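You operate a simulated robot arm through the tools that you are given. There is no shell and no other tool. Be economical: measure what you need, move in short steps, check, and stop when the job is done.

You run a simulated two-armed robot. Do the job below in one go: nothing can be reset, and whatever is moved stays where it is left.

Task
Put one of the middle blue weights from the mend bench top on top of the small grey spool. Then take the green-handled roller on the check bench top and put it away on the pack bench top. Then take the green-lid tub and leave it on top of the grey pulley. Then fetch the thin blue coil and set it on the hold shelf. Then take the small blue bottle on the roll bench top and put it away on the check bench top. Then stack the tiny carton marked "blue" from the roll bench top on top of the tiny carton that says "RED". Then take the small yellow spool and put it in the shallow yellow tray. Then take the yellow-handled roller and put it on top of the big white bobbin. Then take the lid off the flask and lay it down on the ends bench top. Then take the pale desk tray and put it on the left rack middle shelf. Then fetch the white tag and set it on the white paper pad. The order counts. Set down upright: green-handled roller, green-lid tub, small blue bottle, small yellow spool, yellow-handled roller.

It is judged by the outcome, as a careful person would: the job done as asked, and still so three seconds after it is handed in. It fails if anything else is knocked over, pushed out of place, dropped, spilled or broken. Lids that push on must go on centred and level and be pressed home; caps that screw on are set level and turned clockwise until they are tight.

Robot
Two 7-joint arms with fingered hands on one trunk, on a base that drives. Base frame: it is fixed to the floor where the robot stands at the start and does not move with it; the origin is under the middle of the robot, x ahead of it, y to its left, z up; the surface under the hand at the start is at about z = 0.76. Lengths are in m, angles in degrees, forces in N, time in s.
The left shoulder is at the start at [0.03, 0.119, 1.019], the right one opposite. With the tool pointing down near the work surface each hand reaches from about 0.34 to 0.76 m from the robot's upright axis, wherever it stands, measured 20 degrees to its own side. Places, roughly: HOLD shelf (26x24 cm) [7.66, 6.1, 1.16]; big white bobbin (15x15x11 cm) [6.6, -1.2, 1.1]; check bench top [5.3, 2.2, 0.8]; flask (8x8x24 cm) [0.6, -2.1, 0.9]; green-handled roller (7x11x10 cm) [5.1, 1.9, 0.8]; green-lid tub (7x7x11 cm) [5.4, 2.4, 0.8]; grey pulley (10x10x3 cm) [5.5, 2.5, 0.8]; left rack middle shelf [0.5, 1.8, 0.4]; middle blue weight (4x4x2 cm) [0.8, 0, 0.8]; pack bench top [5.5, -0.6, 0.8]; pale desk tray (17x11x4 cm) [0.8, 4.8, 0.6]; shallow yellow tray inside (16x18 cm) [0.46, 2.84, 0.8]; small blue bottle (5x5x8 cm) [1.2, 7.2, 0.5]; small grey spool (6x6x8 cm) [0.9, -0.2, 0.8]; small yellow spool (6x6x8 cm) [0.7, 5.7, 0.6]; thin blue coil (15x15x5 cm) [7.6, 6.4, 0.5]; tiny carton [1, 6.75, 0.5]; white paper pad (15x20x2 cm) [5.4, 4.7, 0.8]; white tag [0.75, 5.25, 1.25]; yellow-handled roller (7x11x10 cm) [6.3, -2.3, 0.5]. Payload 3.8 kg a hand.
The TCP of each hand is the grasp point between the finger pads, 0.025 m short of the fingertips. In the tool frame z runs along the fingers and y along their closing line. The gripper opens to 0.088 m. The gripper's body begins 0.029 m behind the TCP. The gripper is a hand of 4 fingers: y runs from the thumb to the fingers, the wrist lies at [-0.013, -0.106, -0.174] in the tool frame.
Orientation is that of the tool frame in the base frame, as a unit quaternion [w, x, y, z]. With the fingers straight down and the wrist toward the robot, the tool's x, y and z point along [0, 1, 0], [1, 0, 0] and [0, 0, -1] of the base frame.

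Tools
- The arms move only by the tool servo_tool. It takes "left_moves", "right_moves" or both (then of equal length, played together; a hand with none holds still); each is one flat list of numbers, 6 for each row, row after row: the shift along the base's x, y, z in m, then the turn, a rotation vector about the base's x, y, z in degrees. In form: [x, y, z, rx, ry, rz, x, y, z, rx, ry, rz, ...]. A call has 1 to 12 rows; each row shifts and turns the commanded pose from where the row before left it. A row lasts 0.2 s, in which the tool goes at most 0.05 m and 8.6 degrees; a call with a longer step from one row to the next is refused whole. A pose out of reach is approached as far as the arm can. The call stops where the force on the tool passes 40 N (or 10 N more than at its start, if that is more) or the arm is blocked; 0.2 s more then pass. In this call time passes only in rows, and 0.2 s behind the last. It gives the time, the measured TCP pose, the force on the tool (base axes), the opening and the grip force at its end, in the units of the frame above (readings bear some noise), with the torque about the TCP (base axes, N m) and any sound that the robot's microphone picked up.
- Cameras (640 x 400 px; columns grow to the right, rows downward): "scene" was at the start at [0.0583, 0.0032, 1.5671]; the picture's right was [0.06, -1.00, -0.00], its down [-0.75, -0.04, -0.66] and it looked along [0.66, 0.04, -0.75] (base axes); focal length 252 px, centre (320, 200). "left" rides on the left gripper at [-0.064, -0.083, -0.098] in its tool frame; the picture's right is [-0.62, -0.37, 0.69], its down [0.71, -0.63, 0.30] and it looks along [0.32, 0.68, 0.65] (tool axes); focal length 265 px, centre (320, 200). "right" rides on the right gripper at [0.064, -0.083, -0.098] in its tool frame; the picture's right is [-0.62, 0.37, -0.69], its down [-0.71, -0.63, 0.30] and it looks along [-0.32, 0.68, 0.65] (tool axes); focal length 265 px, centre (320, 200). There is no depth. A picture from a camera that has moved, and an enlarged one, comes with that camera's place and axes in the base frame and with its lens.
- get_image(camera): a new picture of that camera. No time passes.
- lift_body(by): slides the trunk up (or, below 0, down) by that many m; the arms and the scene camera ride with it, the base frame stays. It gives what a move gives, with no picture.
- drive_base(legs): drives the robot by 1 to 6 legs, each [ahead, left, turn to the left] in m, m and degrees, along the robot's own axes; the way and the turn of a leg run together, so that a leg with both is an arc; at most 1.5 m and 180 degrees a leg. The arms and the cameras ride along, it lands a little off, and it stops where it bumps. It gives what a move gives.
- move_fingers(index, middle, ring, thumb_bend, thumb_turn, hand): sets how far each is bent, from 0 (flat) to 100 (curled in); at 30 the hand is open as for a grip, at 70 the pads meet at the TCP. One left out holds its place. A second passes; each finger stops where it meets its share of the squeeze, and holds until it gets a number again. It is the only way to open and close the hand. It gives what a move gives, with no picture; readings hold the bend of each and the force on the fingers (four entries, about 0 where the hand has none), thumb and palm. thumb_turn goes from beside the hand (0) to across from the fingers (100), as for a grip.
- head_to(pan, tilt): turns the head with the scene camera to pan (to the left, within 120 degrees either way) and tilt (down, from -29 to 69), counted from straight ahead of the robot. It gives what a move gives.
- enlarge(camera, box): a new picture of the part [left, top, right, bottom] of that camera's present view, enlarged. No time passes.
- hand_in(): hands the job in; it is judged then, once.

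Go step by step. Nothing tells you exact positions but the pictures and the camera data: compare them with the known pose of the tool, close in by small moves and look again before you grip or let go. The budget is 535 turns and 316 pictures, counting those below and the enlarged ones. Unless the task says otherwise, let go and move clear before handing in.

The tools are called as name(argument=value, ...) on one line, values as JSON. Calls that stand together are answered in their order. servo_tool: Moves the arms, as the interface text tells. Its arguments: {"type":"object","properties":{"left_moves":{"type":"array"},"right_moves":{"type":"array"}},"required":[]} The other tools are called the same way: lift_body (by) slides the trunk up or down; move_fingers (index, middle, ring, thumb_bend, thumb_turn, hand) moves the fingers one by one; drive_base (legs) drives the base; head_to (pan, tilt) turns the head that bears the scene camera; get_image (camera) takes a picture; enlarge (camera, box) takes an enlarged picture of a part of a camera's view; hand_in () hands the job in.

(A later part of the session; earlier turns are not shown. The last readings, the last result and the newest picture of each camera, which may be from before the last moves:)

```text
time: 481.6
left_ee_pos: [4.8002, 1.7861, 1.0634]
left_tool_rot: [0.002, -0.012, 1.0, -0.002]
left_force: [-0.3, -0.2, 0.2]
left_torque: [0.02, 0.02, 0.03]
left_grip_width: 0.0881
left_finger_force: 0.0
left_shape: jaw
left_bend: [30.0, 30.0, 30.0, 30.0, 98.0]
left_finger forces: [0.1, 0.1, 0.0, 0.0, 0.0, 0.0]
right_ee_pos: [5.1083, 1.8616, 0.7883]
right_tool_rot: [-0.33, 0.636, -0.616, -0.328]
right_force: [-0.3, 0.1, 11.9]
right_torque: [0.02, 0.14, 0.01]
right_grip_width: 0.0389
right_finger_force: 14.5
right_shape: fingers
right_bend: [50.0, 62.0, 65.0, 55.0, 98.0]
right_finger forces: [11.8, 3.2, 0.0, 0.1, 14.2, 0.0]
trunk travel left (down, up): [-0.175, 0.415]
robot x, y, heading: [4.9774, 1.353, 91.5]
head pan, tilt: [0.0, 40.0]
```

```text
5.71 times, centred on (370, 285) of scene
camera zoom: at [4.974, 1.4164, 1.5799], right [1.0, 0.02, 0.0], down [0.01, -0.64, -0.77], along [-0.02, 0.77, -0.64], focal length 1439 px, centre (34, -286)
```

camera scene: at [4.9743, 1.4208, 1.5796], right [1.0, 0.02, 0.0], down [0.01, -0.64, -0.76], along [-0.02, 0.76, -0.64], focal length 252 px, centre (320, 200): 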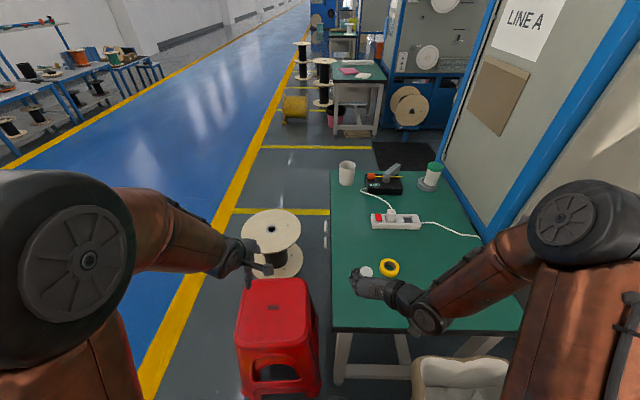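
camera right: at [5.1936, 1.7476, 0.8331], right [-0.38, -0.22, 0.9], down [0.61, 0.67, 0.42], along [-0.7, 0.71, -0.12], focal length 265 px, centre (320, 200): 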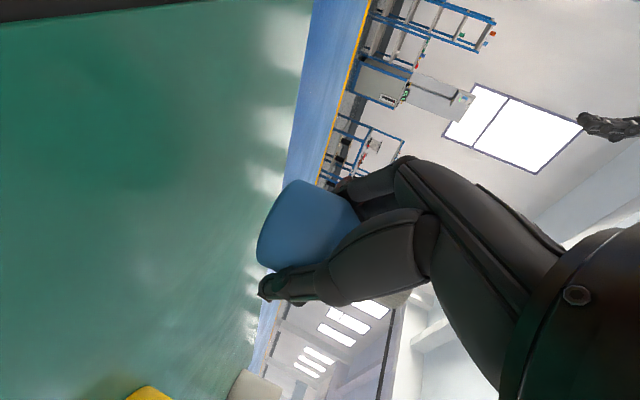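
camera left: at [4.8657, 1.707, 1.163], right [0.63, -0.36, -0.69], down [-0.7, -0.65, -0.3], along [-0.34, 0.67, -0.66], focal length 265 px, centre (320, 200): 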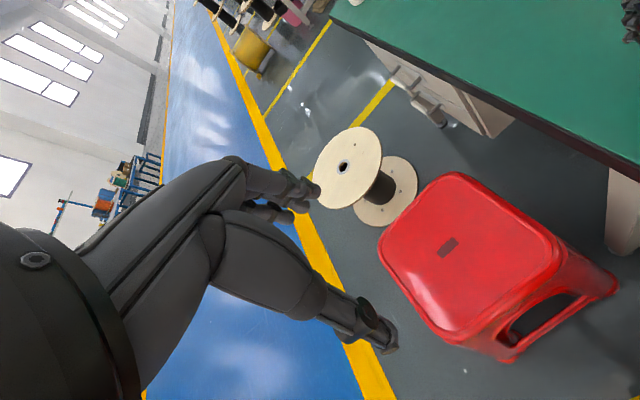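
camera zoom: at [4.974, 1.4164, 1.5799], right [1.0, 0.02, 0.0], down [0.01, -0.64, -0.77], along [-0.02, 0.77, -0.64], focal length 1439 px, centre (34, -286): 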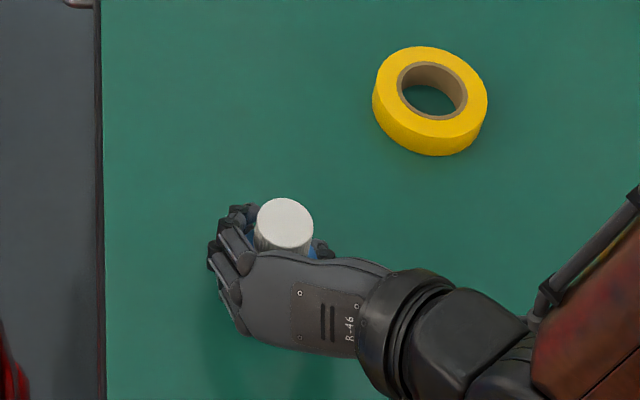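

Firm contact now. Relieve slightly, release, and back straight off.

servo_tool(right_moves=[0, 0, 0.0015, 0, 0, 0, 0, 0, 0, 0, 0, 0])

move_fingers(hand="right", index=32, middle=32, ring=32, thumb_bend=32)

enlarge(camera="scene", box=[320, 250, 420, 320])

```text
time: 482.1
left_ee_pos: [4.7991, 1.7868, 1.0637]
left_tool_rot: [0.0, -0.012, 1.0, -0.002]
left_force: [0.6, -0.1, -0.2]
left_torque: [0.0, 0.01, 0.02]
left_grip_width: 0.0876
left_finger_force: 0.1
left_shape: jaw
left_bend: [30.0, 30.0, 30.0, 30.0, 98.0]
left_finger forces: [0.0, 0.0, 0.0, 0.0, 0.1, 0.1]
right_ee_pos: [5.1074, 1.8608, 0.7879]
right_tool_rot: [-0.328, 0.637, -0.617, -0.327]
right_force: [-0.7, 0.9, 6.8]
right_torque: [0.02, 0.1, 0.03]
right_grip_width: 0.039
right_finger_force: 14.9
right_shape: fingers
right_bend: [50.0, 62.0, 65.0, 55.0, 98.0]
right_finger forces: [11.8, 3.0, 0.0, 0.0, 13.8, 0.0]
trunk travel left (down, up): [-0.175, 0.415]
robot x, y, heading: [4.9743, 1.3521, 90.9]
head pan, tilt: [0.0, 40.0]
```

```text
time: 483.1
left_ee_pos: [4.7988, 1.7874, 1.0632]
left_tool_rot: [0.001, -0.013, 1.0, -0.002]
left_force: [0.4, 0.3, 0.2]
left_torque: [0.01, 0.0, 0.03]
left_grip_width: 0.088
left_finger_force: 0.1
left_shape: jaw
left_bend: [30.0, 30.0, 30.0, 30.0, 98.0]
left_finger forces: [0.0, 0.0, 0.0, 0.0, 0.1, 0.0]
right_ee_pos: [5.1089, 1.8624, 0.7883]
right_tool_rot: [-0.327, 0.637, -0.617, -0.327]
right_force: [0.3, -0.9, -0.8]
right_torque: [-0.01, -0.02, 0.01]
right_grip_width: 0.0806
right_finger_force: 0.0
right_shape: fingers
right_bend: [32.0, 32.0, 32.0, 32.0, 98.0]
right_finger forces: [0.0, 0.0, 0.0, 0.0, 0.1, 0.0]
trunk travel left (down, up): [-0.175, 0.415]
robot x, y, heading: [4.9785, 1.3553, 91.1]
head pan, tilt: [0.0, 40.0]
```

```text
5.71 times, centred on (370, 285) of scene
camera zoom: at [4.9742, 1.4175, 1.5797], right [1.0, 0.02, 0.0], down [0.01, -0.64, -0.77], along [-0.02, 0.77, -0.64], focal length 1439 px, centre (34, -286)
```

zoom: 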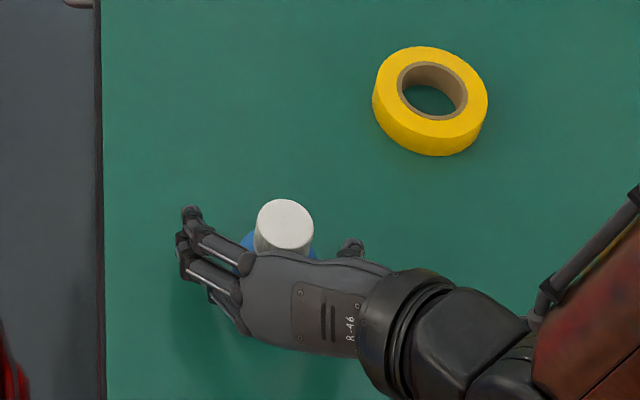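

Bottle stands. Withdraw backwards, then up.

servo_tool(right_moves=[0.0005, -0.02, 0.001, 0, 0, 0, 0.0005, -0.03, 0.001, 0, 0, 0, 0.0005, -0.035, 0.005, 0, 0, 0, 0, 0, 0.04, 0, 0, 0, 0, 0, 0.04, 0, 0, 0, 0, 0, 0.04, 0, 0, 0, 0, 0, 0.04, 0, 0, 0, 0, 0, 0.04, 0, 0, 0])

enlarge(camera="scene", box=[300, 230, 440, 340])

```text
time: 484.9
left_ee_pos: [4.8001, 1.7877, 1.0637]
left_tool_rot: [0.001, -0.012, 1.0, -0.002]
left_force: [0.8, -0.1, 0.2]
left_torque: [0.01, 0.0, -0.04]
left_grip_width: 0.0879
left_finger_force: 0.1
left_shape: jaw
left_bend: [30.0, 30.0, 30.0, 30.0, 98.0]
left_finger forces: [0.1, 0.1, 0.1, 0.0, 0.0, 0.1]
right_ee_pos: [5.1107, 1.774, 0.9961]
right_tool_rot: [-0.327, 0.637, -0.617, -0.327]
right_force: [0.2, -0.3, 0.4]
right_torque: [0.01, -0.02, -0.02]
right_grip_width: 0.0801
right_finger_force: 0.1
right_shape: fingers
right_bend: [32.0, 32.0, 32.0, 32.0, 98.0]
right_finger forces: [0.1, 0.0, 0.0, 0.0, 0.0, 0.0]
trunk travel left (down, up): [-0.175, 0.415]
robot x, y, heading: [4.9734, 1.3506, 91.4]
head pan, tilt: [0.0, 40.0]
```

```text
3.64 times, centred on (370, 285) of scene
camera zoom: at [4.9739, 1.4162, 1.5798], right [1.0, 0.02, 0.0], down [0.01, -0.64, -0.77], along [-0.02, 0.77, -0.64], focal length 916 px, centre (138, -109)
```

zoom: 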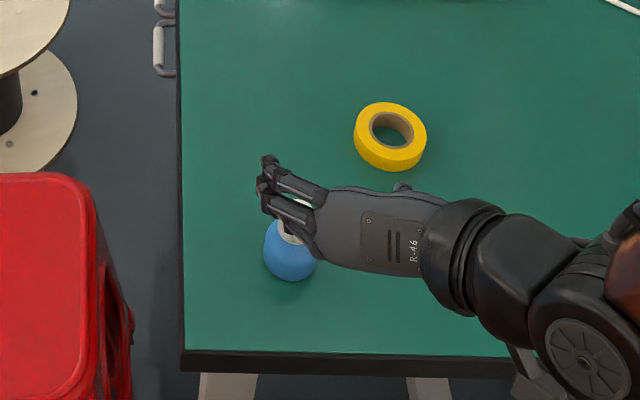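

The bottle stands upright on the check bench. Now the cartons back at the roll bench. While driving I'll also restore the right hand's normal orientation.

servo_tool(right_moves=[0, -0.01, 0.005, 7.9, 0, 0, 0, -0.01, 0.005, 7.9, 0, 0, 0, -0.01, 0.005, 7.9, 0, 0, 0, 0, 0.005, 7.9, 0, 0, 0, 0, 0.005, 7.9, 0, 0, 0, 0, 0.005, 7.9, 0, 0, 0, 0, 0.005, 7.9, 0, 0])

servo_tool(right_moves=[0, 0.005, 0.005, 0, 0, -8.2, 0, 0.005, 0.005, 0, 0, -8.2, 0, 0, 0.005, 0, 0, -8.2, 0, 0, 0.005, 0, 0, -8.2, 0, 0, 0, 0, 0, -8.2, 0, 0, 0, 0, 0, -8.2, 0, 0, 0, 0, 0, -8.2, 0, 0, 0, 0, 0, -8.2, 0, 0, 0, 0, 0, -8.2, 0, 0, 0, 0, 0, -8.2, 0, 0, 0, 0, 0, -8.2])

drive_base(legs=[[0, 1.1, -1.3], [0, 1.0, 0], [1.5, 0, 0], [1.5, 0, 0], [1.5, 0, 0], [1.1, 0, 0]])

```text
time: 486.6
left_ee_pos: [4.7994, 1.7874, 1.0633]
left_tool_rot: [0.0, -0.012, 1.0, -0.004]
left_force: [-0.5, 0.2, -0.5]
left_torque: [0.0, 0.02, -0.03]
left_grip_width: 0.0879
left_finger_force: 0.0
left_shape: jaw
left_bend: [30.0, 30.0, 30.0, 30.0, 98.0]
left_finger forces: [0.1, 0.1, 0.1, 0.1, 0.0, 0.0]
right_ee_pos: [5.1149, 1.7602, 1.0241]
right_tool_rot: [0.587, -0.412, 0.394, 0.575]
right_force: [-0.3, -0.9, -0.5]
right_torque: [0.0, 0.04, 0.02]
right_grip_width: 0.0805
right_finger_force: 0.1
right_shape: fingers
right_bend: [32.0, 32.0, 32.0, 32.0, 98.0]
right_finger forces: [0.1, 0.1, 0.0, 0.1, 0.2, 0.0]
right hand out of reach, approached as far as the arm can: row 2, 3
trunk travel left (down, up): [-0.175, 0.415]
robot x, y, heading: [4.9731, 1.351, 91.1]
head pan, tilt: [0.0, 40.0]
```

```text
time: 488.9
left_ee_pos: [4.7994, 1.7889, 1.0626]
left_tool_rot: [0.0, -0.013, 1.0, -0.003]
left_force: [0.7, -0.2, 0.4]
left_torque: [0.0, -0.01, -0.02]
left_grip_width: 0.0881
left_finger_force: 0.0
left_shape: jaw
left_bend: [30.0, 30.0, 30.0, 30.0, 98.0]
left_finger forces: [0.0, 0.1, 0.1, 0.0, 0.0, 0.0]
right_ee_pos: [5.2385, 1.9444, 1.0146]
right_tool_rot: [0.821, -0.011, 0.571, -0.009]
right_force: [0.3, 0.3, -0.7]
right_torque: [0.0, -0.02, 0.04]
right_grip_width: 0.0803
right_finger_force: 0.0
right_shape: fingers
right_bend: [32.0, 32.0, 32.0, 32.0, 98.0]
right_finger forces: [0.0, 0.0, 0.0, 0.1, 0.1, 0.1]
right hand out of reach, approached as far as the arm can: row 5, 6, 7, 8, 9, 10, 11
trunk travel left (down, up): [-0.175, 0.415]
robot x, y, heading: [4.9757, 1.3479, 91.1]
head pan, tilt: [0.0, 40.0]
```

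```text
time: 525.4
left_ee_pos: [2.7518, 7.3307, 1.0637]
left_tool_rot: [0.001, 0.013, 1.0, -0.003]
left_force: [-0.1, 0.5, -0.7]
left_torque: [-0.01, -0.06, 0.0]
left_grip_width: 0.088
left_finger_force: 0.0
left_shape: jaw
left_bend: [30.0, 30.0, 30.0, 30.0, 98.0]
left_finger forces: [0.1, 0.0, 0.0, 0.1, 0.0, 0.0]
right_ee_pos: [3.1983, 7.4643, 1.0135]
right_tool_rot: [0.821, 0.002, 0.571, -0.029]
right_force: [0.5, 0.3, -0.6]
right_torque: [-0.05, -0.01, 0.0]
right_grip_width: 0.0803
right_finger_force: 0.0
right_shape: fingers
right_bend: [32.0, 32.0, 32.0, 32.0, 98.0]
right_finger forces: [0.0, 0.0, 0.0, 0.1, 0.0, 0.1]
trunk travel left (down, up): [-0.175, 0.415]
robot x, y, heading: [2.9076, 6.8871, 88.4]
head pan, tilt: [0.0, 40.0]
```

I rotated the right hand the wrong way, but nothing was touched. I'll bring it back to fingers-down here in the free aisle.

servo_tool(right_moves=[-0.0093, -0.0104, 0.003, 0, 7.86, 0, -0.0093, -0.0104, 0.003, 0, 7.86, 0, -0.0093, -0.0104, 0.003, 0, 7.86, 0, -0.0093, -0.0104, 0.003, 0, 7.86, 0, -0.0093, -0.0104, 0.003, 0, 7.86, 0, -0.0093, -0.0104, 0.003, 0, 7.86, 0, -0.0093, -0.0104, 0.003, 0, 7.86, 0])

servo_tool(right_moves=[-0.0093, -0.0104, 0.003, 0, 7.86, 0, -0.0093, -0.0104, 0.003, 0, 7.86, 0, -0.0093, -0.0104, 0.003, 0, 7.86, 0, -0.0093, -0.0104, 0.003, 0, 7.86, 0, -0.0093, -0.0104, 0.003, 0, 7.86, 0, -0.0093, -0.0104, 0.003, 0, 7.86, 0, -0.0093, -0.0104, 0.003, 0, 7.86, 0, 0, 0, 0, 0, 0, 0])

```text
time: 527.0
left_ee_pos: [2.7511, 7.3287, 1.0634]
left_tool_rot: [0.002, 0.012, 1.0, -0.002]
left_force: [-0.1, -0.3, 0.2]
left_torque: [-0.02, 0.0, -0.04]
left_grip_width: 0.088
left_finger_force: 0.0
left_shape: jaw
left_bend: [30.0, 30.0, 30.0, 30.0, 98.0]
left_finger forces: [0.0, 0.1, 0.0, 0.0, 0.0, 0.1]
right_ee_pos: [3.1573, 7.432, 1.021]
right_tool_rot: [0.481, -0.028, 0.876, -0.008]
right_force: [0.2, 0.1, -0.6]
right_torque: [0.03, -0.03, -0.01]
right_grip_width: 0.0804
right_finger_force: 0.1
right_shape: fingers
right_bend: [32.0, 32.0, 32.0, 32.0, 98.0]
right_finger forces: [0.1, 0.0, 0.0, 0.0, 0.0, 0.1]
right hand out of reach, approached as far as the arm can: row 1, 2, 3, 4, 5, 6, 7
trunk travel left (down, up): [-0.175, 0.415]
robot x, y, heading: [2.9078, 6.8889, 88.5]
head pan, tilt: [0.0, 40.0]
```

```text
time: 528.8
left_ee_pos: [2.7521, 7.331, 1.0636]
left_tool_rot: [0.002, 0.012, 1.0, -0.003]
left_force: [0.2, 0.0, -0.4]
left_torque: [0.02, -0.04, -0.03]
left_grip_width: 0.088
left_finger_force: 0.1
left_shape: jaw
left_bend: [30.0, 30.0, 30.0, 30.0, 98.0]
left_finger forces: [0.1, 0.0, 0.0, 0.0, 0.0, 0.0]
right_ee_pos: [3.093, 7.3586, 1.0432]
right_tool_rot: [0.02, -0.027, 0.999, 0.005]
right_force: [-0.1, -0.7, 0.9]
right_torque: [-0.02, -0.01, -0.02]
right_grip_width: 0.0805
right_finger_force: 0.1
right_shape: fingers
right_bend: [32.0, 32.0, 32.0, 32.0, 98.0]
right_finger forces: [0.0, 0.0, 0.0, 0.0, 0.1, 0.0]
trunk travel left (down, up): [-0.175, 0.415]
robot x, y, heading: [2.9055, 6.8868, 88.4]
head pan, tilt: [0.0, 40.0]
```

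servo_tool(right_moves=[0, 0, 0.01, 0, 2.2, -4.6, 0, 0, 0, 0, 0, 0])

drive_base(legs=[[0, 0, 91.5], [1.12, 0, 0]])

lift_body(by=-0.17)

head_to(pan=0, tilt=52)

get_image(camera="scene")

```text
time: 529.4
left_ee_pos: [2.7527, 7.3301, 1.0641]
left_tool_rot: [0.0, 0.012, 1.0, -0.002]
left_force: [0.6, 0.4, -0.5]
left_torque: [-0.02, -0.02, 0.0]
left_grip_width: 0.0884
left_finger_force: 0.0
left_shape: jaw
left_bend: [30.0, 30.0, 30.0, 30.0, 98.0]
left_finger forces: [0.0, 0.1, 0.1, 0.0, 0.1, 0.1]
right_ee_pos: [3.0933, 7.3587, 1.0534]
right_tool_rot: [0.002, 0.012, 1.0, 0.004]
right_force: [0.3, 0.5, 0.1]
right_torque: [0.0, 0.01, 0.0]
right_grip_width: 0.0802
right_finger_force: 0.1
right_shape: fingers
right_bend: [32.0, 32.0, 32.0, 32.0, 98.0]
right_finger forces: [0.0, 0.0, 0.1, 0.0, 0.0, 0.0]
trunk travel left (down, up): [-0.175, 0.415]
robot x, y, heading: [2.9102, 6.8892, 88.4]
head pan, tilt: [0.0, 40.0]
```

```text
time: 539.1
left_ee_pos: [1.3112, 6.7515, 1.0629]
left_tool_rot: [0.002, -0.699, 0.715, -0.001]
left_force: [0.4, -1.1, 0.4]
left_torque: [-0.01, 0.04, 0.01]
left_grip_width: 0.088
left_finger_force: 0.0
left_shape: jaw
left_bend: [30.0, 30.0, 30.0, 30.0, 98.0]
left_finger forces: [0.0, 0.0, 0.1, 0.0, 0.1, 0.1]
right_ee_pos: [1.2815, 7.0939, 1.0537]
right_tool_rot: [-0.002, -0.698, 0.716, 0.005]
right_force: [0.4, 0.2, 0.0]
right_torque: [0.02, 0.02, 0.0]
right_grip_width: 0.0803
right_finger_force: 0.1
right_shape: fingers
right_bend: [32.0, 32.0, 32.0, 32.0, 98.0]
right_finger forces: [0.0, 0.0, 0.0, 0.1, 0.1, 0.0]
trunk travel left (down, up): [-0.175, 0.415]
robot x, y, heading: [1.7537, 6.9078, 178.4]
head pan, tilt: [0.0, 40.0]
```

```text
time: 541.0
left_ee_pos: [1.3117, 6.7514, 0.8936]
left_tool_rot: [0.003, -0.7, 0.714, -0.001]
left_force: [0.4, -0.1, 0.6]
left_torque: [0.01, 0.0, -0.02]
left_grip_width: 0.0879
left_finger_force: 0.0
left_shape: jaw
left_bend: [30.0, 30.0, 30.0, 30.0, 98.0]
left_finger forces: [0.0, 0.0, 0.0, 0.0, 0.0, 0.0]
right_ee_pos: [1.2829, 7.0929, 0.8834]
right_tool_rot: [-0.002, -0.699, 0.715, 0.005]
right_force: [0.3, 0.5, 0.4]
right_torque: [0.03, -0.02, 0.0]
right_grip_width: 0.0803
right_finger_force: 0.0
right_shape: fingers
right_bend: [32.0, 32.0, 32.0, 32.0, 98.0]
right_finger forces: [0.1, 0.0, 0.0, 0.0, 0.1, 0.0]
trunk travel left (down, up): [-0.005, 0.585]
robot x, y, heading: [1.7519, 6.9092, 178.5]
head pan, tilt: [0.0, 40.0]
```

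```text
time: 541.8
left_ee_pos: [1.3114, 6.751, 0.8938]
left_tool_rot: [0.002, -0.7, 0.714, -0.001]
left_force: [0.1, -0.7, 0.3]
left_torque: [0.02, -0.01, 0.0]
left_grip_width: 0.0881
left_finger_force: 0.0
left_shape: jaw
left_bend: [30.0, 30.0, 30.0, 30.0, 98.0]
left_finger forces: [0.0, 0.1, 0.0, 0.0, 0.1, 0.0]
right_ee_pos: [1.2825, 7.0924, 0.883]
right_tool_rot: [-0.002, -0.699, 0.715, 0.005]
right_force: [-1.0, 0.5, 0.1]
right_torque: [-0.02, 0.0, -0.01]
right_grip_width: 0.0804
right_finger_force: 0.0
right_shape: fingers
right_bend: [32.0, 32.0, 32.0, 32.0, 98.0]
right_finger forces: [0.1, 0.0, 0.1, 0.0, 0.0, 0.1]
trunk travel left (down, up): [-0.005, 0.585]
robot x, y, heading: [1.7521, 6.9077, 178.5]
head pan, tilt: [0.0, 52.0]
```

```text
174 pictures are left
camera scene: at [1.6983, 6.9074, 1.393], right [0.03, 1.0, 0.0], down [0.79, -0.02, -0.62], along [-0.62, 0.02, -0.79], focal length 252 px, centre (320, 200)
```

scene: 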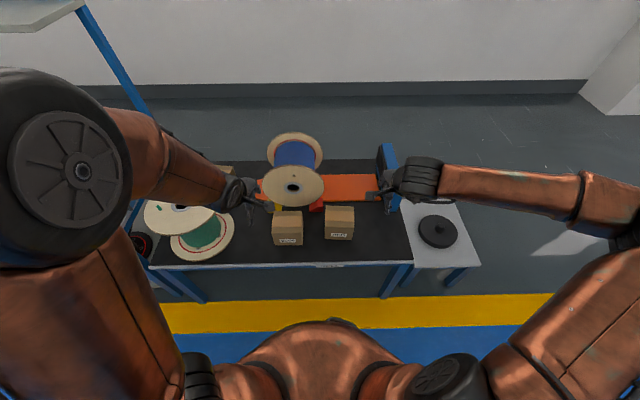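

enlarge(camera="scene", box=[240, 180, 380, 270])

get_image(camera="right")

get_image(camera="left")

```text
4.44 times, centred on (310, 225) of scene
camera zoom: at [1.6983, 6.9074, 1.393], right [0.03, 1.0, 0.0], down [0.79, -0.02, -0.62], along [-0.62, 0.02, -0.79], focal length 1119 px, centre (364, 89)
```

zoom: 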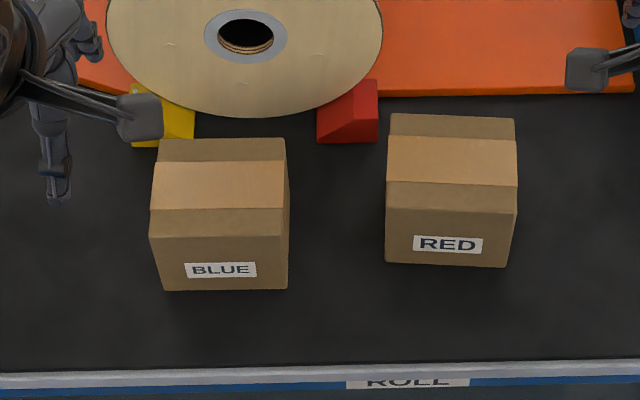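

```text
172 pictures are left
camera right: at [1.364, 7.0268, 0.9795], right [-0.35, 0.62, 0.7], down [0.64, 0.7, -0.31], along [-0.68, 0.34, -0.64], focal length 265 px, centre (320, 200)
```

right: 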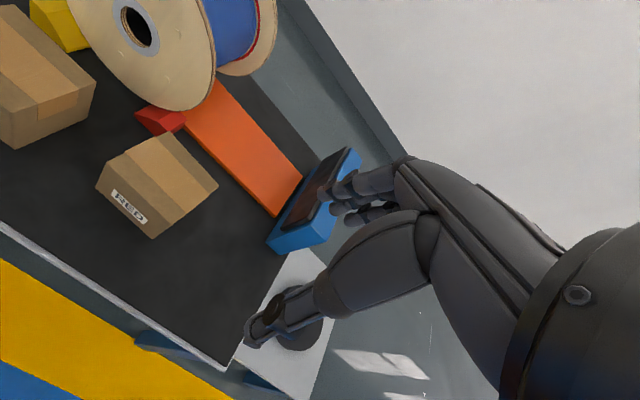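

```text
171 pictures are left
camera left: at [1.396, 6.8143, 0.993], right [0.39, 0.61, -0.69], down [0.62, -0.73, -0.3], along [-0.69, -0.31, -0.66], focal length 265 px, centre (320, 200)
```

left: 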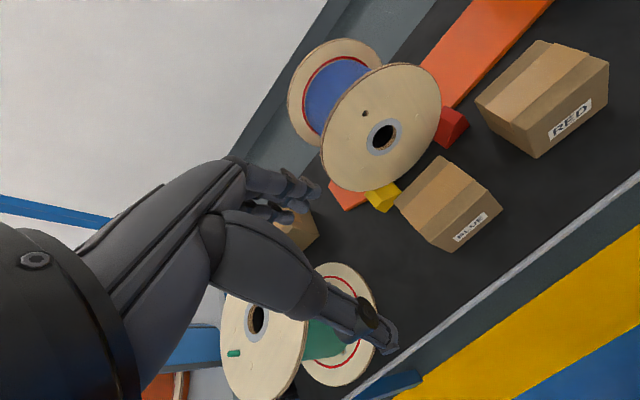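

Cartons: BLUE at about (1.175, 6.803), RED at (1.15, 7.00), both ~0.117×0.10×0.09 m, on the 0.50 m bench. I'll open the right hand wide and go above BLUE.

move_fingers(hand="right", index=8, middle=8, ring=8, thumb_bend=8)

servo_tool(right_moves=[-0.0134, -0.036, -0.016, 0, 0, 1.3, -0.0134, -0.036, -0.016, 0, 0, 0, -0.0134, -0.036, -0.016, 0, 0, 0, -0.0134, -0.036, -0.016, 0, 0, 0, -0.0134, -0.036, -0.016, 0, 0, 0, -0.0134, -0.036, -0.016, 0, 0, 0, -0.0134, -0.036, -0.016, 0, 0, 0, -0.0134, -0.036, -0.016, 0, 0, 0, 0, 0, 0, 0, 0, 0])

get_image(camera="right")

enlarge(camera="scene", box=[220, 160, 400, 280])

```text
time: 542.8
left_ee_pos: [1.3107, 6.7515, 0.8942]
left_tool_rot: [0.002, -0.7, 0.714, -0.002]
left_force: [-0.2, 0.3, 0.1]
left_torque: [0.02, -0.04, 0.0]
left_grip_width: 0.088
left_finger_force: 0.0
left_shape: jaw
left_bend: [30.0, 30.0, 30.0, 30.0, 98.0]
left_finger forces: [0.1, 0.0, 0.1, 0.0, 0.0, 0.0]
right_ee_pos: [1.2811, 7.0927, 0.8834]
right_tool_rot: [-0.002, -0.699, 0.716, 0.006]
right_force: [-1.1, -0.3, -1.4]
right_torque: [-0.01, -0.03, 0.01]
right_grip_width: 0.1227
right_finger_force: 0.2
right_shape: fingers
right_bend: [8.0, 8.0, 8.0, 8.0, 98.0]
right_finger forces: [0.0, 0.0, 0.0, 0.1, 0.0, 0.0]
trunk travel left (down, up): [-0.005, 0.585]
robot x, y, heading: [1.7533, 6.9067, 178.5]
head pan, tilt: [0.0, 52.0]
```

```text
time: 544.8
left_ee_pos: [1.3125, 6.7509, 0.8937]
left_tool_rot: [0.002, -0.699, 0.715, -0.001]
left_force: [-0.5, -0.6, 0.0]
left_torque: [-0.01, -0.02, 0.03]
left_grip_width: 0.0878
left_finger_force: 0.0
left_shape: jaw
left_bend: [30.0, 30.0, 30.0, 30.0, 98.0]
left_finger forces: [0.0, 0.0, 0.0, 0.0, 0.0, 0.1]
right_ee_pos: [1.176, 6.8055, 0.7544]
right_tool_rot: [-0.003, -0.707, 0.707, 0.006]
right_force: [-0.4, -0.2, -0.2]
right_torque: [0.0, 0.01, 0.0]
right_grip_width: 0.1229
right_finger_force: 0.1
right_shape: fingers
right_bend: [8.0, 8.0, 8.0, 8.0, 98.0]
right_finger forces: [0.1, 0.0, 0.0, 0.1, 0.0, 0.0]
trunk travel left (down, up): [-0.005, 0.585]
robot x, y, heading: [1.7523, 6.9052, 178.4]
head pan, tilt: [0.0, 52.0]
```

```text
170 pictures are left
camera right: at [1.259, 6.7405, 0.8521], right [-0.36, 0.62, 0.7], down [0.63, 0.72, -0.31], along [-0.69, 0.33, -0.64], focal length 265 px, centre (320, 200)
```

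right: 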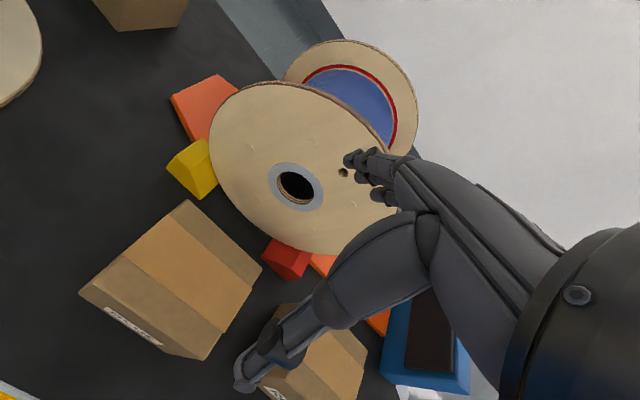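

```text
3.33 times, centred on (310, 220) of scene
camera zoom: at [1.6984, 6.9074, 1.3929], right [0.03, 1.0, 0.0], down [0.79, -0.02, -0.62], along [-0.62, 0.02, -0.79], focal length 839 px, centre (353, 133)
```

zoom: 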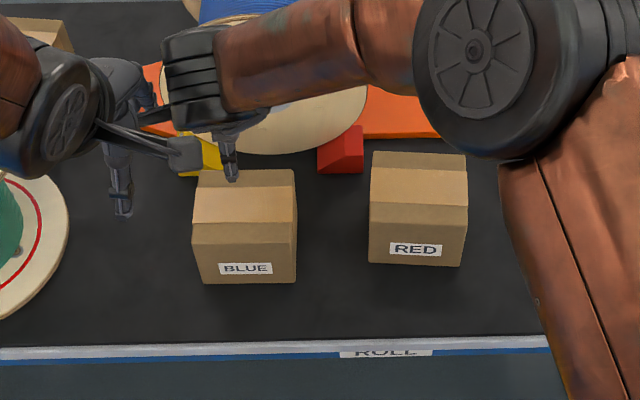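

Left hand is close to the right one; move it away first. Then descend partway and refine.

servo_tool(left_moves=[0.02, -0.04, 0.02, 0, 0, 0, 0.02, -0.04, 0.02, 0, 0, 0, 0.02, -0.04, 0.02, 0, 0, 0, 0, -0.04, 0.02, 0, 0, 0])

servo_tool(right_moves=[0.005, -0.005, -0.035, 0, 0, 0, 0, -0.003, -0.035, 0, 0, 0, 0, 0, -0.03, 0, 0, 0, 0, 0, 0, 0, 0, 0])

get_image(camera="right")

get_image(camera="left")

enlarge(camera="scene", box=[220, 160, 400, 280])

```text
time: 545.8
left_ee_pos: [1.3546, 6.6172, 0.9756]
left_tool_rot: [0.003, -0.699, 0.715, 0.0]
left_force: [0.7, -0.1, 0.5]
left_torque: [0.06, 0.0, -0.02]
left_grip_width: 0.0879
left_finger_force: 0.1
left_shape: jaw
left_bend: [30.0, 30.0, 30.0, 30.0, 98.0]
left_finger forces: [0.1, 0.1, 0.1, 0.0, 0.1, 0.0]
left hand out of reach, approached as far as the arm can: row 3, 4
right_ee_pos: [1.1744, 6.8046, 0.7566]
right_tool_rot: [-0.001, -0.706, 0.708, 0.007]
right_force: [-0.5, 0.6, 0.1]
right_torque: [0.03, 0.03, -0.02]
right_grip_width: 0.1227
right_finger_force: 0.1
right_shape: fingers
right_bend: [8.0, 8.0, 8.0, 8.0, 98.0]
right_finger forces: [0.0, 0.0, 0.0, 0.0, 0.1, 0.1]
trunk travel left (down, up): [-0.005, 0.585]
robot x, y, heading: [1.7536, 6.9047, 178.6]
head pan, tilt: [0.0, 52.0]
```

```text
time: 546.8
left_ee_pos: [1.3557, 6.6186, 0.9754]
left_tool_rot: [0.002, -0.7, 0.715, -0.001]
left_force: [-0.3, 0.2, 1.3]
left_torque: [0.04, 0.02, 0.01]
left_grip_width: 0.0876
left_finger_force: 0.0
left_shape: jaw
left_bend: [30.0, 30.0, 30.0, 30.0, 98.0]
left_finger forces: [0.1, 0.0, 0.0, 0.0, 0.0, 0.0]
right_ee_pos: [1.1807, 6.7975, 0.656]
right_tool_rot: [-0.002, -0.707, 0.707, 0.006]
right_force: [0.2, 0.0, 1.3]
right_torque: [-0.01, 0.03, -0.01]
right_grip_width: 0.1227
right_finger_force: 0.0
right_shape: fingers
right_bend: [8.0, 8.0, 8.0, 8.0, 98.0]
right_finger forces: [0.0, 0.0, 0.0, 0.0, 0.0, 0.0]
trunk travel left (down, up): [-0.005, 0.585]
robot x, y, heading: [1.7566, 6.9084, 178.5]
head pan, tilt: [0.0, 52.0]
```

```text
168 pictures are left
camera right: at [1.264, 6.7338, 0.7524], right [-0.36, 0.62, 0.7], down [0.63, 0.72, -0.31], along [-0.69, 0.33, -0.64], focal length 265 px, centre (320, 200)
```

right: 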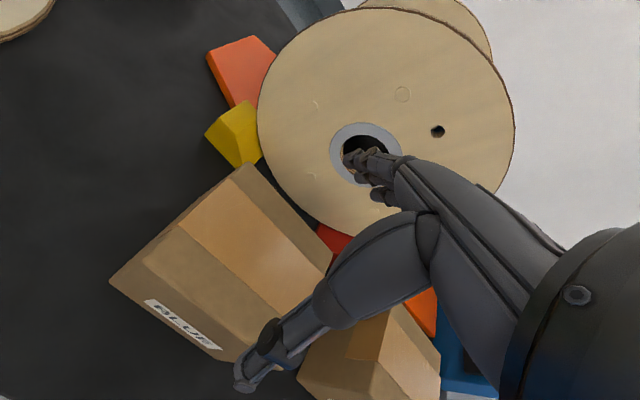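

```text
167 pictures are left
camera left: at [1.4396, 6.6806, 1.0752], right [0.39, 0.61, -0.69], down [0.62, -0.73, -0.3], along [-0.69, -0.31, -0.66], focal length 265 px, centre (320, 200)
```

left: 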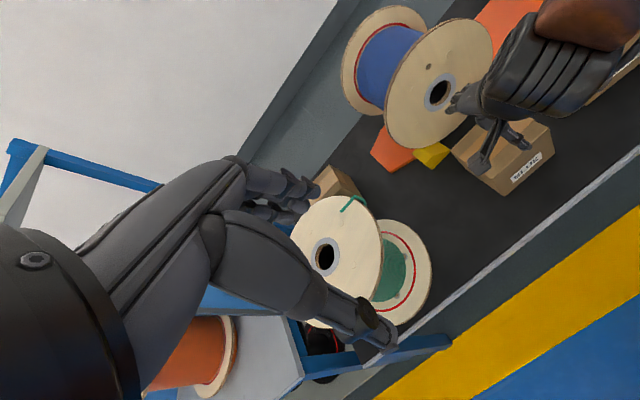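

```text
3.33 times, centred on (310, 220) of scene
camera zoom: at [1.6984, 6.9072, 1.3929], right [0.03, 1.0, 0.0], down [0.79, -0.02, -0.62], along [-0.62, 0.02, -0.79], focal length 839 px, centre (353, 133)
```

zoom: 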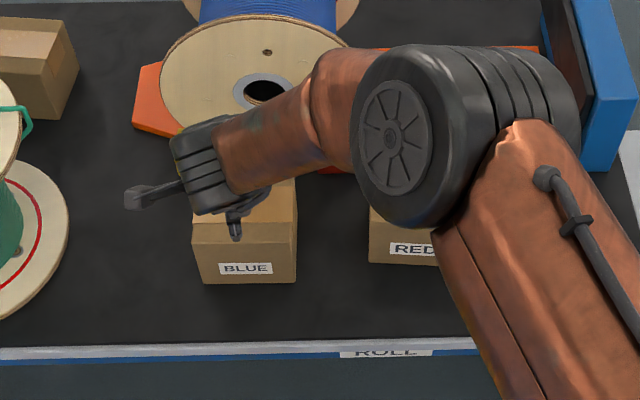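

Carton BLUE spans x 1.130–1.237, centre (1.184, 6.80). Shift 3 mm and descend around it.

servo_tool(right_moves=[0.003, 0.003, -0.02, 0, 0, 0, 0, 0, -0.02, 0, 0, 0, 0, 0, 0, 0, 0, 0])

get_image(camera="right")

enlarge(camera="left", box=[380, 0, 620, 220])

```text
time: 547.6
left_ee_pos: [1.3557, 6.6171, 0.9769]
left_tool_rot: [0.002, -0.7, 0.714, -0.001]
left_force: [0.1, -0.9, 0.7]
left_torque: [0.02, -0.02, -0.01]
left_grip_width: 0.0882
left_finger_force: 0.0
left_shape: jaw
left_bend: [30.0, 30.0, 30.0, 30.0, 98.0]
left_finger forces: [0.0, 0.1, 0.2, 0.0, 0.0, 0.1]
right_ee_pos: [1.1853, 6.8005, 0.6142]
right_tool_rot: [-0.001, -0.706, 0.708, 0.006]
right_force: [-0.7, 0.3, 0.1]
right_torque: [0.05, 0.01, 0.01]
right_grip_width: 0.1226
right_finger_force: 0.1
right_shape: fingers
right_bend: [8.0, 8.0, 8.0, 8.0, 98.0]
right_finger forces: [0.0, 0.0, 0.0, 0.0, 0.1, 0.0]
trunk travel left (down, up): [-0.005, 0.585]
robot x, y, heading: [1.7546, 6.9073, 178.4]
head pan, tilt: [0.0, 52.0]
```

```text
165 pictures are left
camera right: at [1.2673, 6.736, 0.7109], right [-0.36, 0.62, 0.7], down [0.63, 0.72, -0.31], along [-0.69, 0.33, -0.64], focal length 265 px, centre (320, 200)
```

right: 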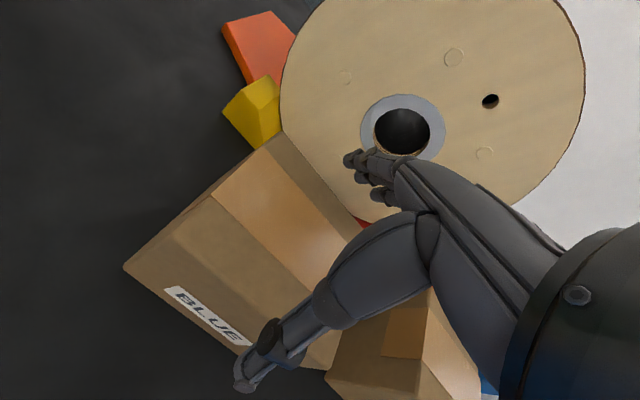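

```text
1.82 times, centred on (500, 110) of left
camera zoom: at [1.4396, 6.6805, 1.0752], right [0.39, 0.61, -0.69], down [0.62, -0.73, -0.3], along [-0.69, -0.31, -0.66], focal length 483 px, centre (-7, 364)
```

zoom: 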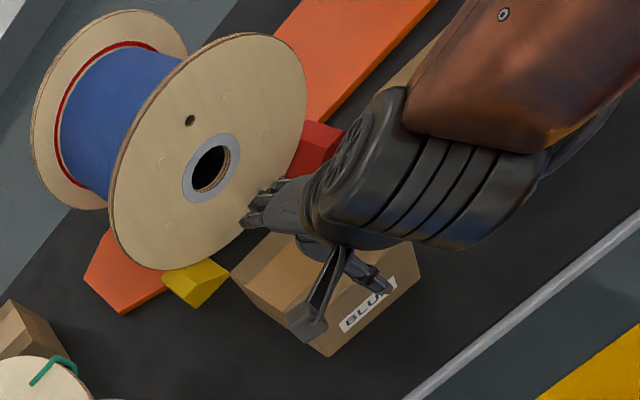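

The reel flange is ~7 cm behind the fingers; clear. Continue down.

servo_tool(right_moves=[0, 0, -0.015, 0, 0, 0, 0, 0, -0.012, 0, 0, 0, 0, 0, -0.008, 0, 0, 0, 0, 0, 0, 0, 0, 0])

move_fingers(hand="right", index=45, middle=45, ring=45, thumb_bend=45)

get_image(camera="right")

```text
time: 548.6
left_ee_pos: [1.3564, 6.618, 0.9768]
left_tool_rot: [0.002, -0.7, 0.714, -0.001]
left_force: [0.3, 1.3, 0.1]
left_torque: [0.03, 0.0, -0.03]
left_grip_width: 0.0879
left_finger_force: 0.0
left_shape: jaw
left_bend: [30.0, 30.0, 30.0, 30.0, 98.0]
left_finger forces: [0.1, 0.0, 0.1, 0.0, 0.0, 0.0]
right_ee_pos: [1.1842, 6.8005, 0.5818]
right_tool_rot: [-0.003, -0.707, 0.708, 0.007]
right_force: [2.6, -0.1, 13.4]
right_torque: [-0.04, -0.11, 0.0]
right_grip_width: 0.1259
right_finger_force: 5.7
right_shape: fingers
right_bend: [6.0, 8.0, 8.0, 5.0, 98.0]
right_finger forces: [3.5, 0.1, 0.4, 0.0, 7.4, 0.0]
trunk travel left (down, up): [-0.005, 0.585]
robot x, y, heading: [1.7512, 6.9084, 178.6]
head pan, tilt: [0.0, 52.0]
```

```text
time: 549.6
left_ee_pos: [1.3581, 6.618, 0.976]
left_tool_rot: [0.001, -0.699, 0.715, -0.001]
left_force: [0.4, -0.2, -0.1]
left_torque: [0.0, 0.0, -0.03]
left_grip_width: 0.0883
left_finger_force: 0.1
left_shape: jaw
left_bend: [30.0, 30.0, 30.0, 30.0, 98.0]
left_finger forces: [0.1, 0.0, 0.0, 0.0, 0.1, 0.0]
right_ee_pos: [1.1833, 6.8005, 0.5829]
right_tool_rot: [-0.004, -0.707, 0.707, 0.008]
right_force: [-4.0, 0.9, 28.3]
right_torque: [-0.05, -0.04, 0.86]
right_grip_width: 0.1203
right_finger_force: 43.7
right_shape: fingers
right_bend: [10.0, 27.0, 10.0, 22.0, 97.0]
right_finger forces: [13.1, 17.6, 14.4, 0.0, 42.7, 0.1]
trunk travel left (down, up): [-0.005, 0.585]
robot x, y, heading: [1.7558, 6.9055, 178.5]
head pan, tilt: [0.0, 52.0]
```

```text
163 pictures are left
camera right: at [1.2667, 6.7366, 0.6795], right [-0.36, 0.62, 0.7], down [0.63, 0.71, -0.31], along [-0.69, 0.33, -0.64], focal length 265 px, centre (320, 200)
```

right: 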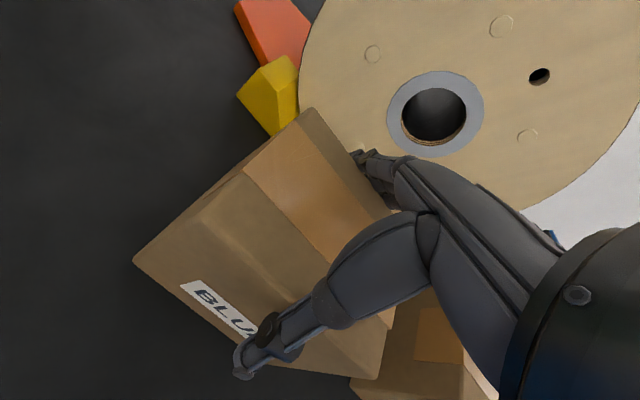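

Gripped at about 43 N. Lift slightly and check.

servo_tool(right_moves=[0, 0, 0.01, 0, 0, 0, 0, 0, 0.02, 0, 0, 0, 0, 0, 0.02, 0, 0, 0, 0, 0, 0, 0, 0, 0])

get_image(camera="right")

enlarge(camera="scene", box=[220, 160, 400, 280])

```text
time: 550.6
left_ee_pos: [1.3552, 6.6182, 0.9766]
left_tool_rot: [0.002, -0.7, 0.714, -0.002]
left_force: [0.6, -0.2, 1.0]
left_torque: [-0.02, -0.02, 0.02]
left_grip_width: 0.0881
left_finger_force: 0.0
left_shape: jaw
left_bend: [30.0, 30.0, 30.0, 30.0, 98.0]
left_finger forces: [0.1, 0.0, 0.1, 0.0, 0.0, 0.1]
right_ee_pos: [1.1847, 6.8016, 0.6295]
right_tool_rot: [-0.001, -0.707, 0.708, 0.006]
right_force: [0.7, -0.3, -2.8]
right_torque: [0.04, 0.01, -0.03]
right_grip_width: 0.1176
right_finger_force: 32.5
right_shape: fingers
right_bend: [11.0, 27.0, 12.0, 27.0, 93.0]
right_finger forces: [8.7, 14.0, 10.1, 0.0, 32.8, 0.0]
trunk travel left (down, up): [-0.005, 0.585]
robot x, y, heading: [1.7574, 6.9068, 178.3]
head pan, tilt: [0.0, 52.0]
```

```text
162 pictures are left
camera right: at [1.2674, 6.7364, 0.7256], right [-0.36, 0.62, 0.7], down [0.63, 0.72, -0.31], along [-0.69, 0.33, -0.65], focal length 265 px, centre (320, 200)
```

right: 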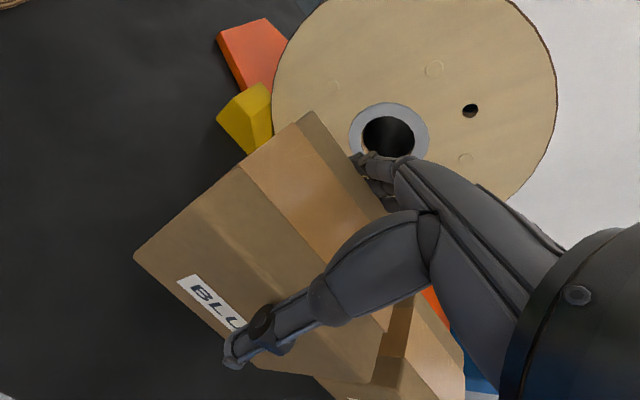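

```text
3.33 times, centred on (310, 220) of scene
camera zoom: at [1.698, 6.9071, 1.3929], right [0.03, 1.0, 0.0], down [0.79, -0.02, -0.62], along [-0.61, 0.02, -0.79], focal length 839 px, centre (353, 133)
```

zoom: 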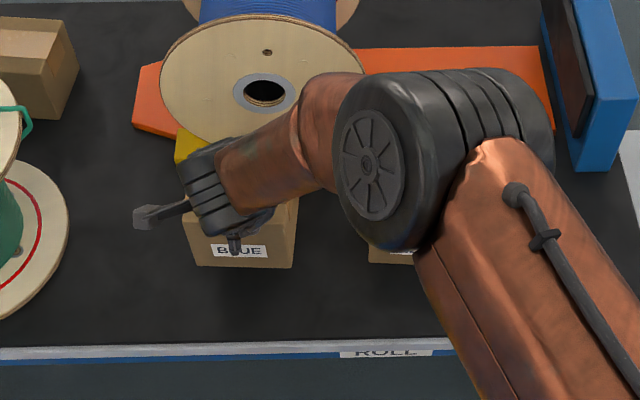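

BLUE is lifted cleanly. Raise it above RED and move over to RED's position, turning −4° to match its yaw.

servo_tool(right_moves=[0, 0, 0.04, 0, 0, 0, 0, 0, 0.045, 0, 0, 0, -0.004, 0.04, 0, 0, 0, -1, -0.004, 0.04, 0, 0, 0, -1, -0.004, 0.04, 0, 0, 0, -1, -0.004, 0.04, 0, 0, 0, -1, -0.004, 0.037, 0, 0, 0, 0, 0, 0, 0, 0, 0, 0])

get_image(camera="right")

get_image(camera="left")

enlarge(camera="scene", box=[250, 160, 430, 280])

```text
time: 552.4
left_ee_pos: [1.3544, 6.6172, 0.9761]
left_tool_rot: [0.002, -0.699, 0.715, -0.001]
left_force: [-0.5, 0.0, -0.7]
left_torque: [-0.03, -0.02, 0.03]
left_grip_width: 0.0879
left_finger_force: 0.1
left_shape: jaw
left_bend: [30.0, 30.0, 30.0, 30.0, 98.0]
left_finger forces: [0.0, 0.1, 0.0, 0.0, 0.0, 0.1]
right_ee_pos: [1.1619, 6.9969, 0.7148]
right_tool_rot: [-0.002, -0.682, 0.731, 0.006]
right_force: [-0.3, -0.2, -3.9]
right_torque: [0.01, -0.01, 0.03]
right_grip_width: 0.1172
right_finger_force: 31.0
right_shape: fingers
right_bend: [12.0, 27.0, 13.0, 27.0, 93.0]
right_finger forces: [8.4, 13.5, 9.6, 0.0, 31.4, 0.0]
trunk travel left (down, up): [-0.005, 0.585]
robot x, y, heading: [1.7491, 6.9088, 178.3]
head pan, tilt: [0.0, 52.0]
```

```text
160 pictures are left
camera right: at [1.241, 6.9267, 0.8118], right [-0.32, 0.64, 0.7], down [0.68, 0.67, -0.31], along [-0.67, 0.38, -0.64], focal length 265 px, centre (320, 200)
```

right: 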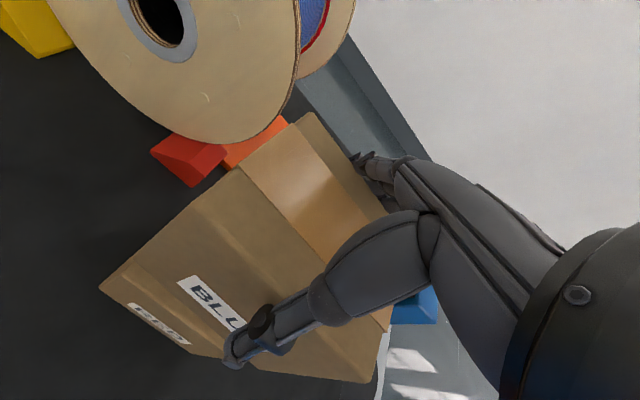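

```text
159 pictures are left
camera left: at [1.4394, 6.6804, 1.0751], right [0.39, 0.61, -0.69], down [0.62, -0.73, -0.3], along [-0.69, -0.31, -0.66], focal length 265 px, centre (320, 200)
```

left: 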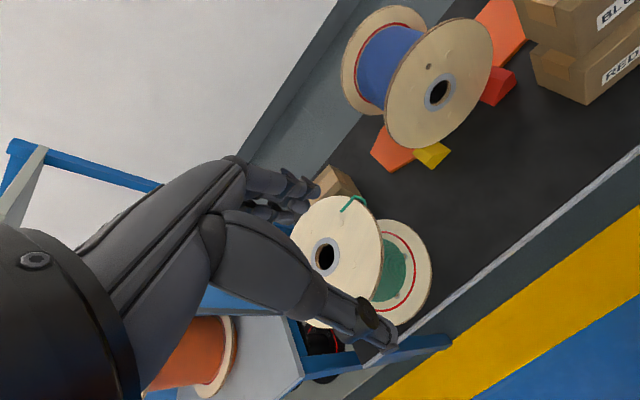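

```text
3.33 times, centred on (340, 220) of scene
camera zoom: at [1.698, 6.907, 1.3929], right [0.03, 1.0, 0.0], down [0.79, -0.02, -0.62], along [-0.62, 0.02, -0.79], focal length 839 px, centre (253, 133)
```

zoom: 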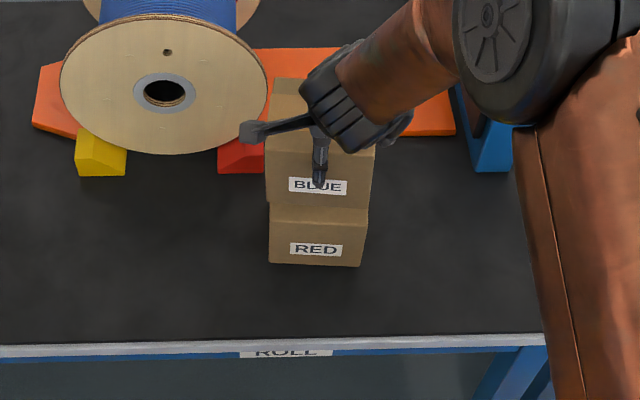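

Aligned within ~5 mm. Fine-tune and lower BLUE onto RED.

servo_tool(right_moves=[-0.003, 0.003, -0.015, 0, 0, 0, 0, 0, -0.015, 0, 0, 0, 0, 0, 0, 0, 0, 0])

servo_tool(right_moves=[0, 0, -0.004, 0, 0, 0, 0, 0, 0, 0, 0, 0])

servo_tool(right_moves=[0, 0, -0.004, 0, 0, 0, 0, 0, 0, 0, 0, 0])

enlarge(camera="scene", box=[250, 160, 430, 280])

```text
time: 553.2
left_ee_pos: [1.3549, 6.6181, 0.9763]
left_tool_rot: [0.003, -0.699, 0.715, -0.001]
left_force: [0.6, 0.5, -0.1]
left_torque: [0.0, 0.01, 0.01]
left_grip_width: 0.0879
left_finger_force: 0.0
left_shape: jaw
left_bend: [30.0, 30.0, 30.0, 30.0, 98.0]
left_finger forces: [0.0, 0.1, 0.0, 0.1, 0.1, 0.0]
right_ee_pos: [1.1596, 6.9994, 0.6846]
right_tool_rot: [-0.002, -0.682, 0.732, 0.005]
right_force: [-0.2, -0.4, -2.4]
right_torque: [0.03, -0.01, 0.0]
right_grip_width: 0.1175
right_finger_force: 31.0
right_shape: fingers
right_bend: [12.0, 27.0, 13.0, 27.0, 93.0]
right_finger forces: [8.2, 13.5, 9.6, 0.0, 30.9, 0.0]
trunk travel left (down, up): [-0.005, 0.585]
robot x, y, heading: [1.7483, 6.9079, 178.4]
head pan, tilt: [0.0, 52.0]
```

```text
time: 553.8
left_ee_pos: [1.3561, 6.6175, 0.9757]
left_tool_rot: [0.003, -0.699, 0.715, -0.001]
left_force: [0.3, -0.7, 0.2]
left_torque: [-0.02, 0.04, -0.03]
left_grip_width: 0.0881
left_finger_force: 0.1
left_shape: jaw
left_bend: [30.0, 30.0, 30.0, 30.0, 98.0]
left_finger forces: [0.0, 0.0, 0.0, 0.0, 0.0, 0.0]
right_ee_pos: [1.1592, 6.9995, 0.681]
right_tool_rot: [-0.001, -0.682, 0.732, 0.007]
right_force: [0.9, 1.4, 0.3]
right_torque: [-0.08, 0.18, -0.03]
right_grip_width: 0.1175
right_finger_force: 32.4
right_shape: fingers
right_bend: [11.0, 27.0, 13.0, 27.0, 93.0]
right_finger forces: [10.1, 13.6, 9.2, 0.1, 31.0, 0.1]
trunk travel left (down, up): [-0.005, 0.585]
robot x, y, heading: [1.7554, 6.9064, 178.2]
head pan, tilt: [0.0, 52.0]
```

```text
time: 554.4
left_ee_pos: [1.3576, 6.6179, 0.9786]
left_tool_rot: [0.002, -0.699, 0.715, -0.001]
left_force: [0.4, 0.0, -0.2]
left_torque: [0.02, -0.02, 0.02]
left_grip_width: 0.0878
left_finger_force: 0.0
left_shape: jaw
left_bend: [30.0, 30.0, 30.0, 30.0, 98.0]
left_finger forces: [0.0, 0.1, 0.0, 0.0, 0.0, 0.1]
right_ee_pos: [1.1588, 7.0, 0.6785]
right_tool_rot: [-0.004, -0.682, 0.731, 0.009]
right_force: [5.2, 2.3, 17.9]
right_torque: [0.0, 0.44, -0.02]
right_grip_width: 0.1183
right_finger_force: 37.0
right_shape: fingers
right_bend: [11.0, 27.0, 13.0, 27.0, 93.0]
right_finger forces: [11.6, 14.4, 10.9, 0.1, 37.1, 0.0]
trunk travel left (down, up): [-0.005, 0.585]
robot x, y, heading: [1.7569, 6.9064, 178.3]
head pan, tilt: [0.0, 52.0]
```

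```text
3.33 times, centred on (340, 220) of scene
camera zoom: at [1.7009, 6.9072, 1.3932], right [0.03, 1.0, 0.0], down [0.79, -0.02, -0.62], along [-0.62, 0.02, -0.79], focal length 839 px, centre (253, 133)
```

zoom: 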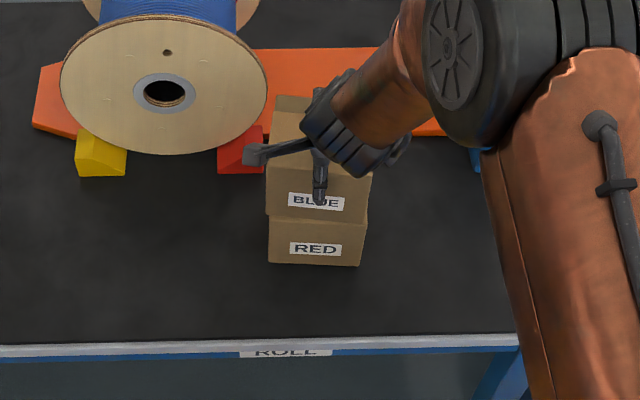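

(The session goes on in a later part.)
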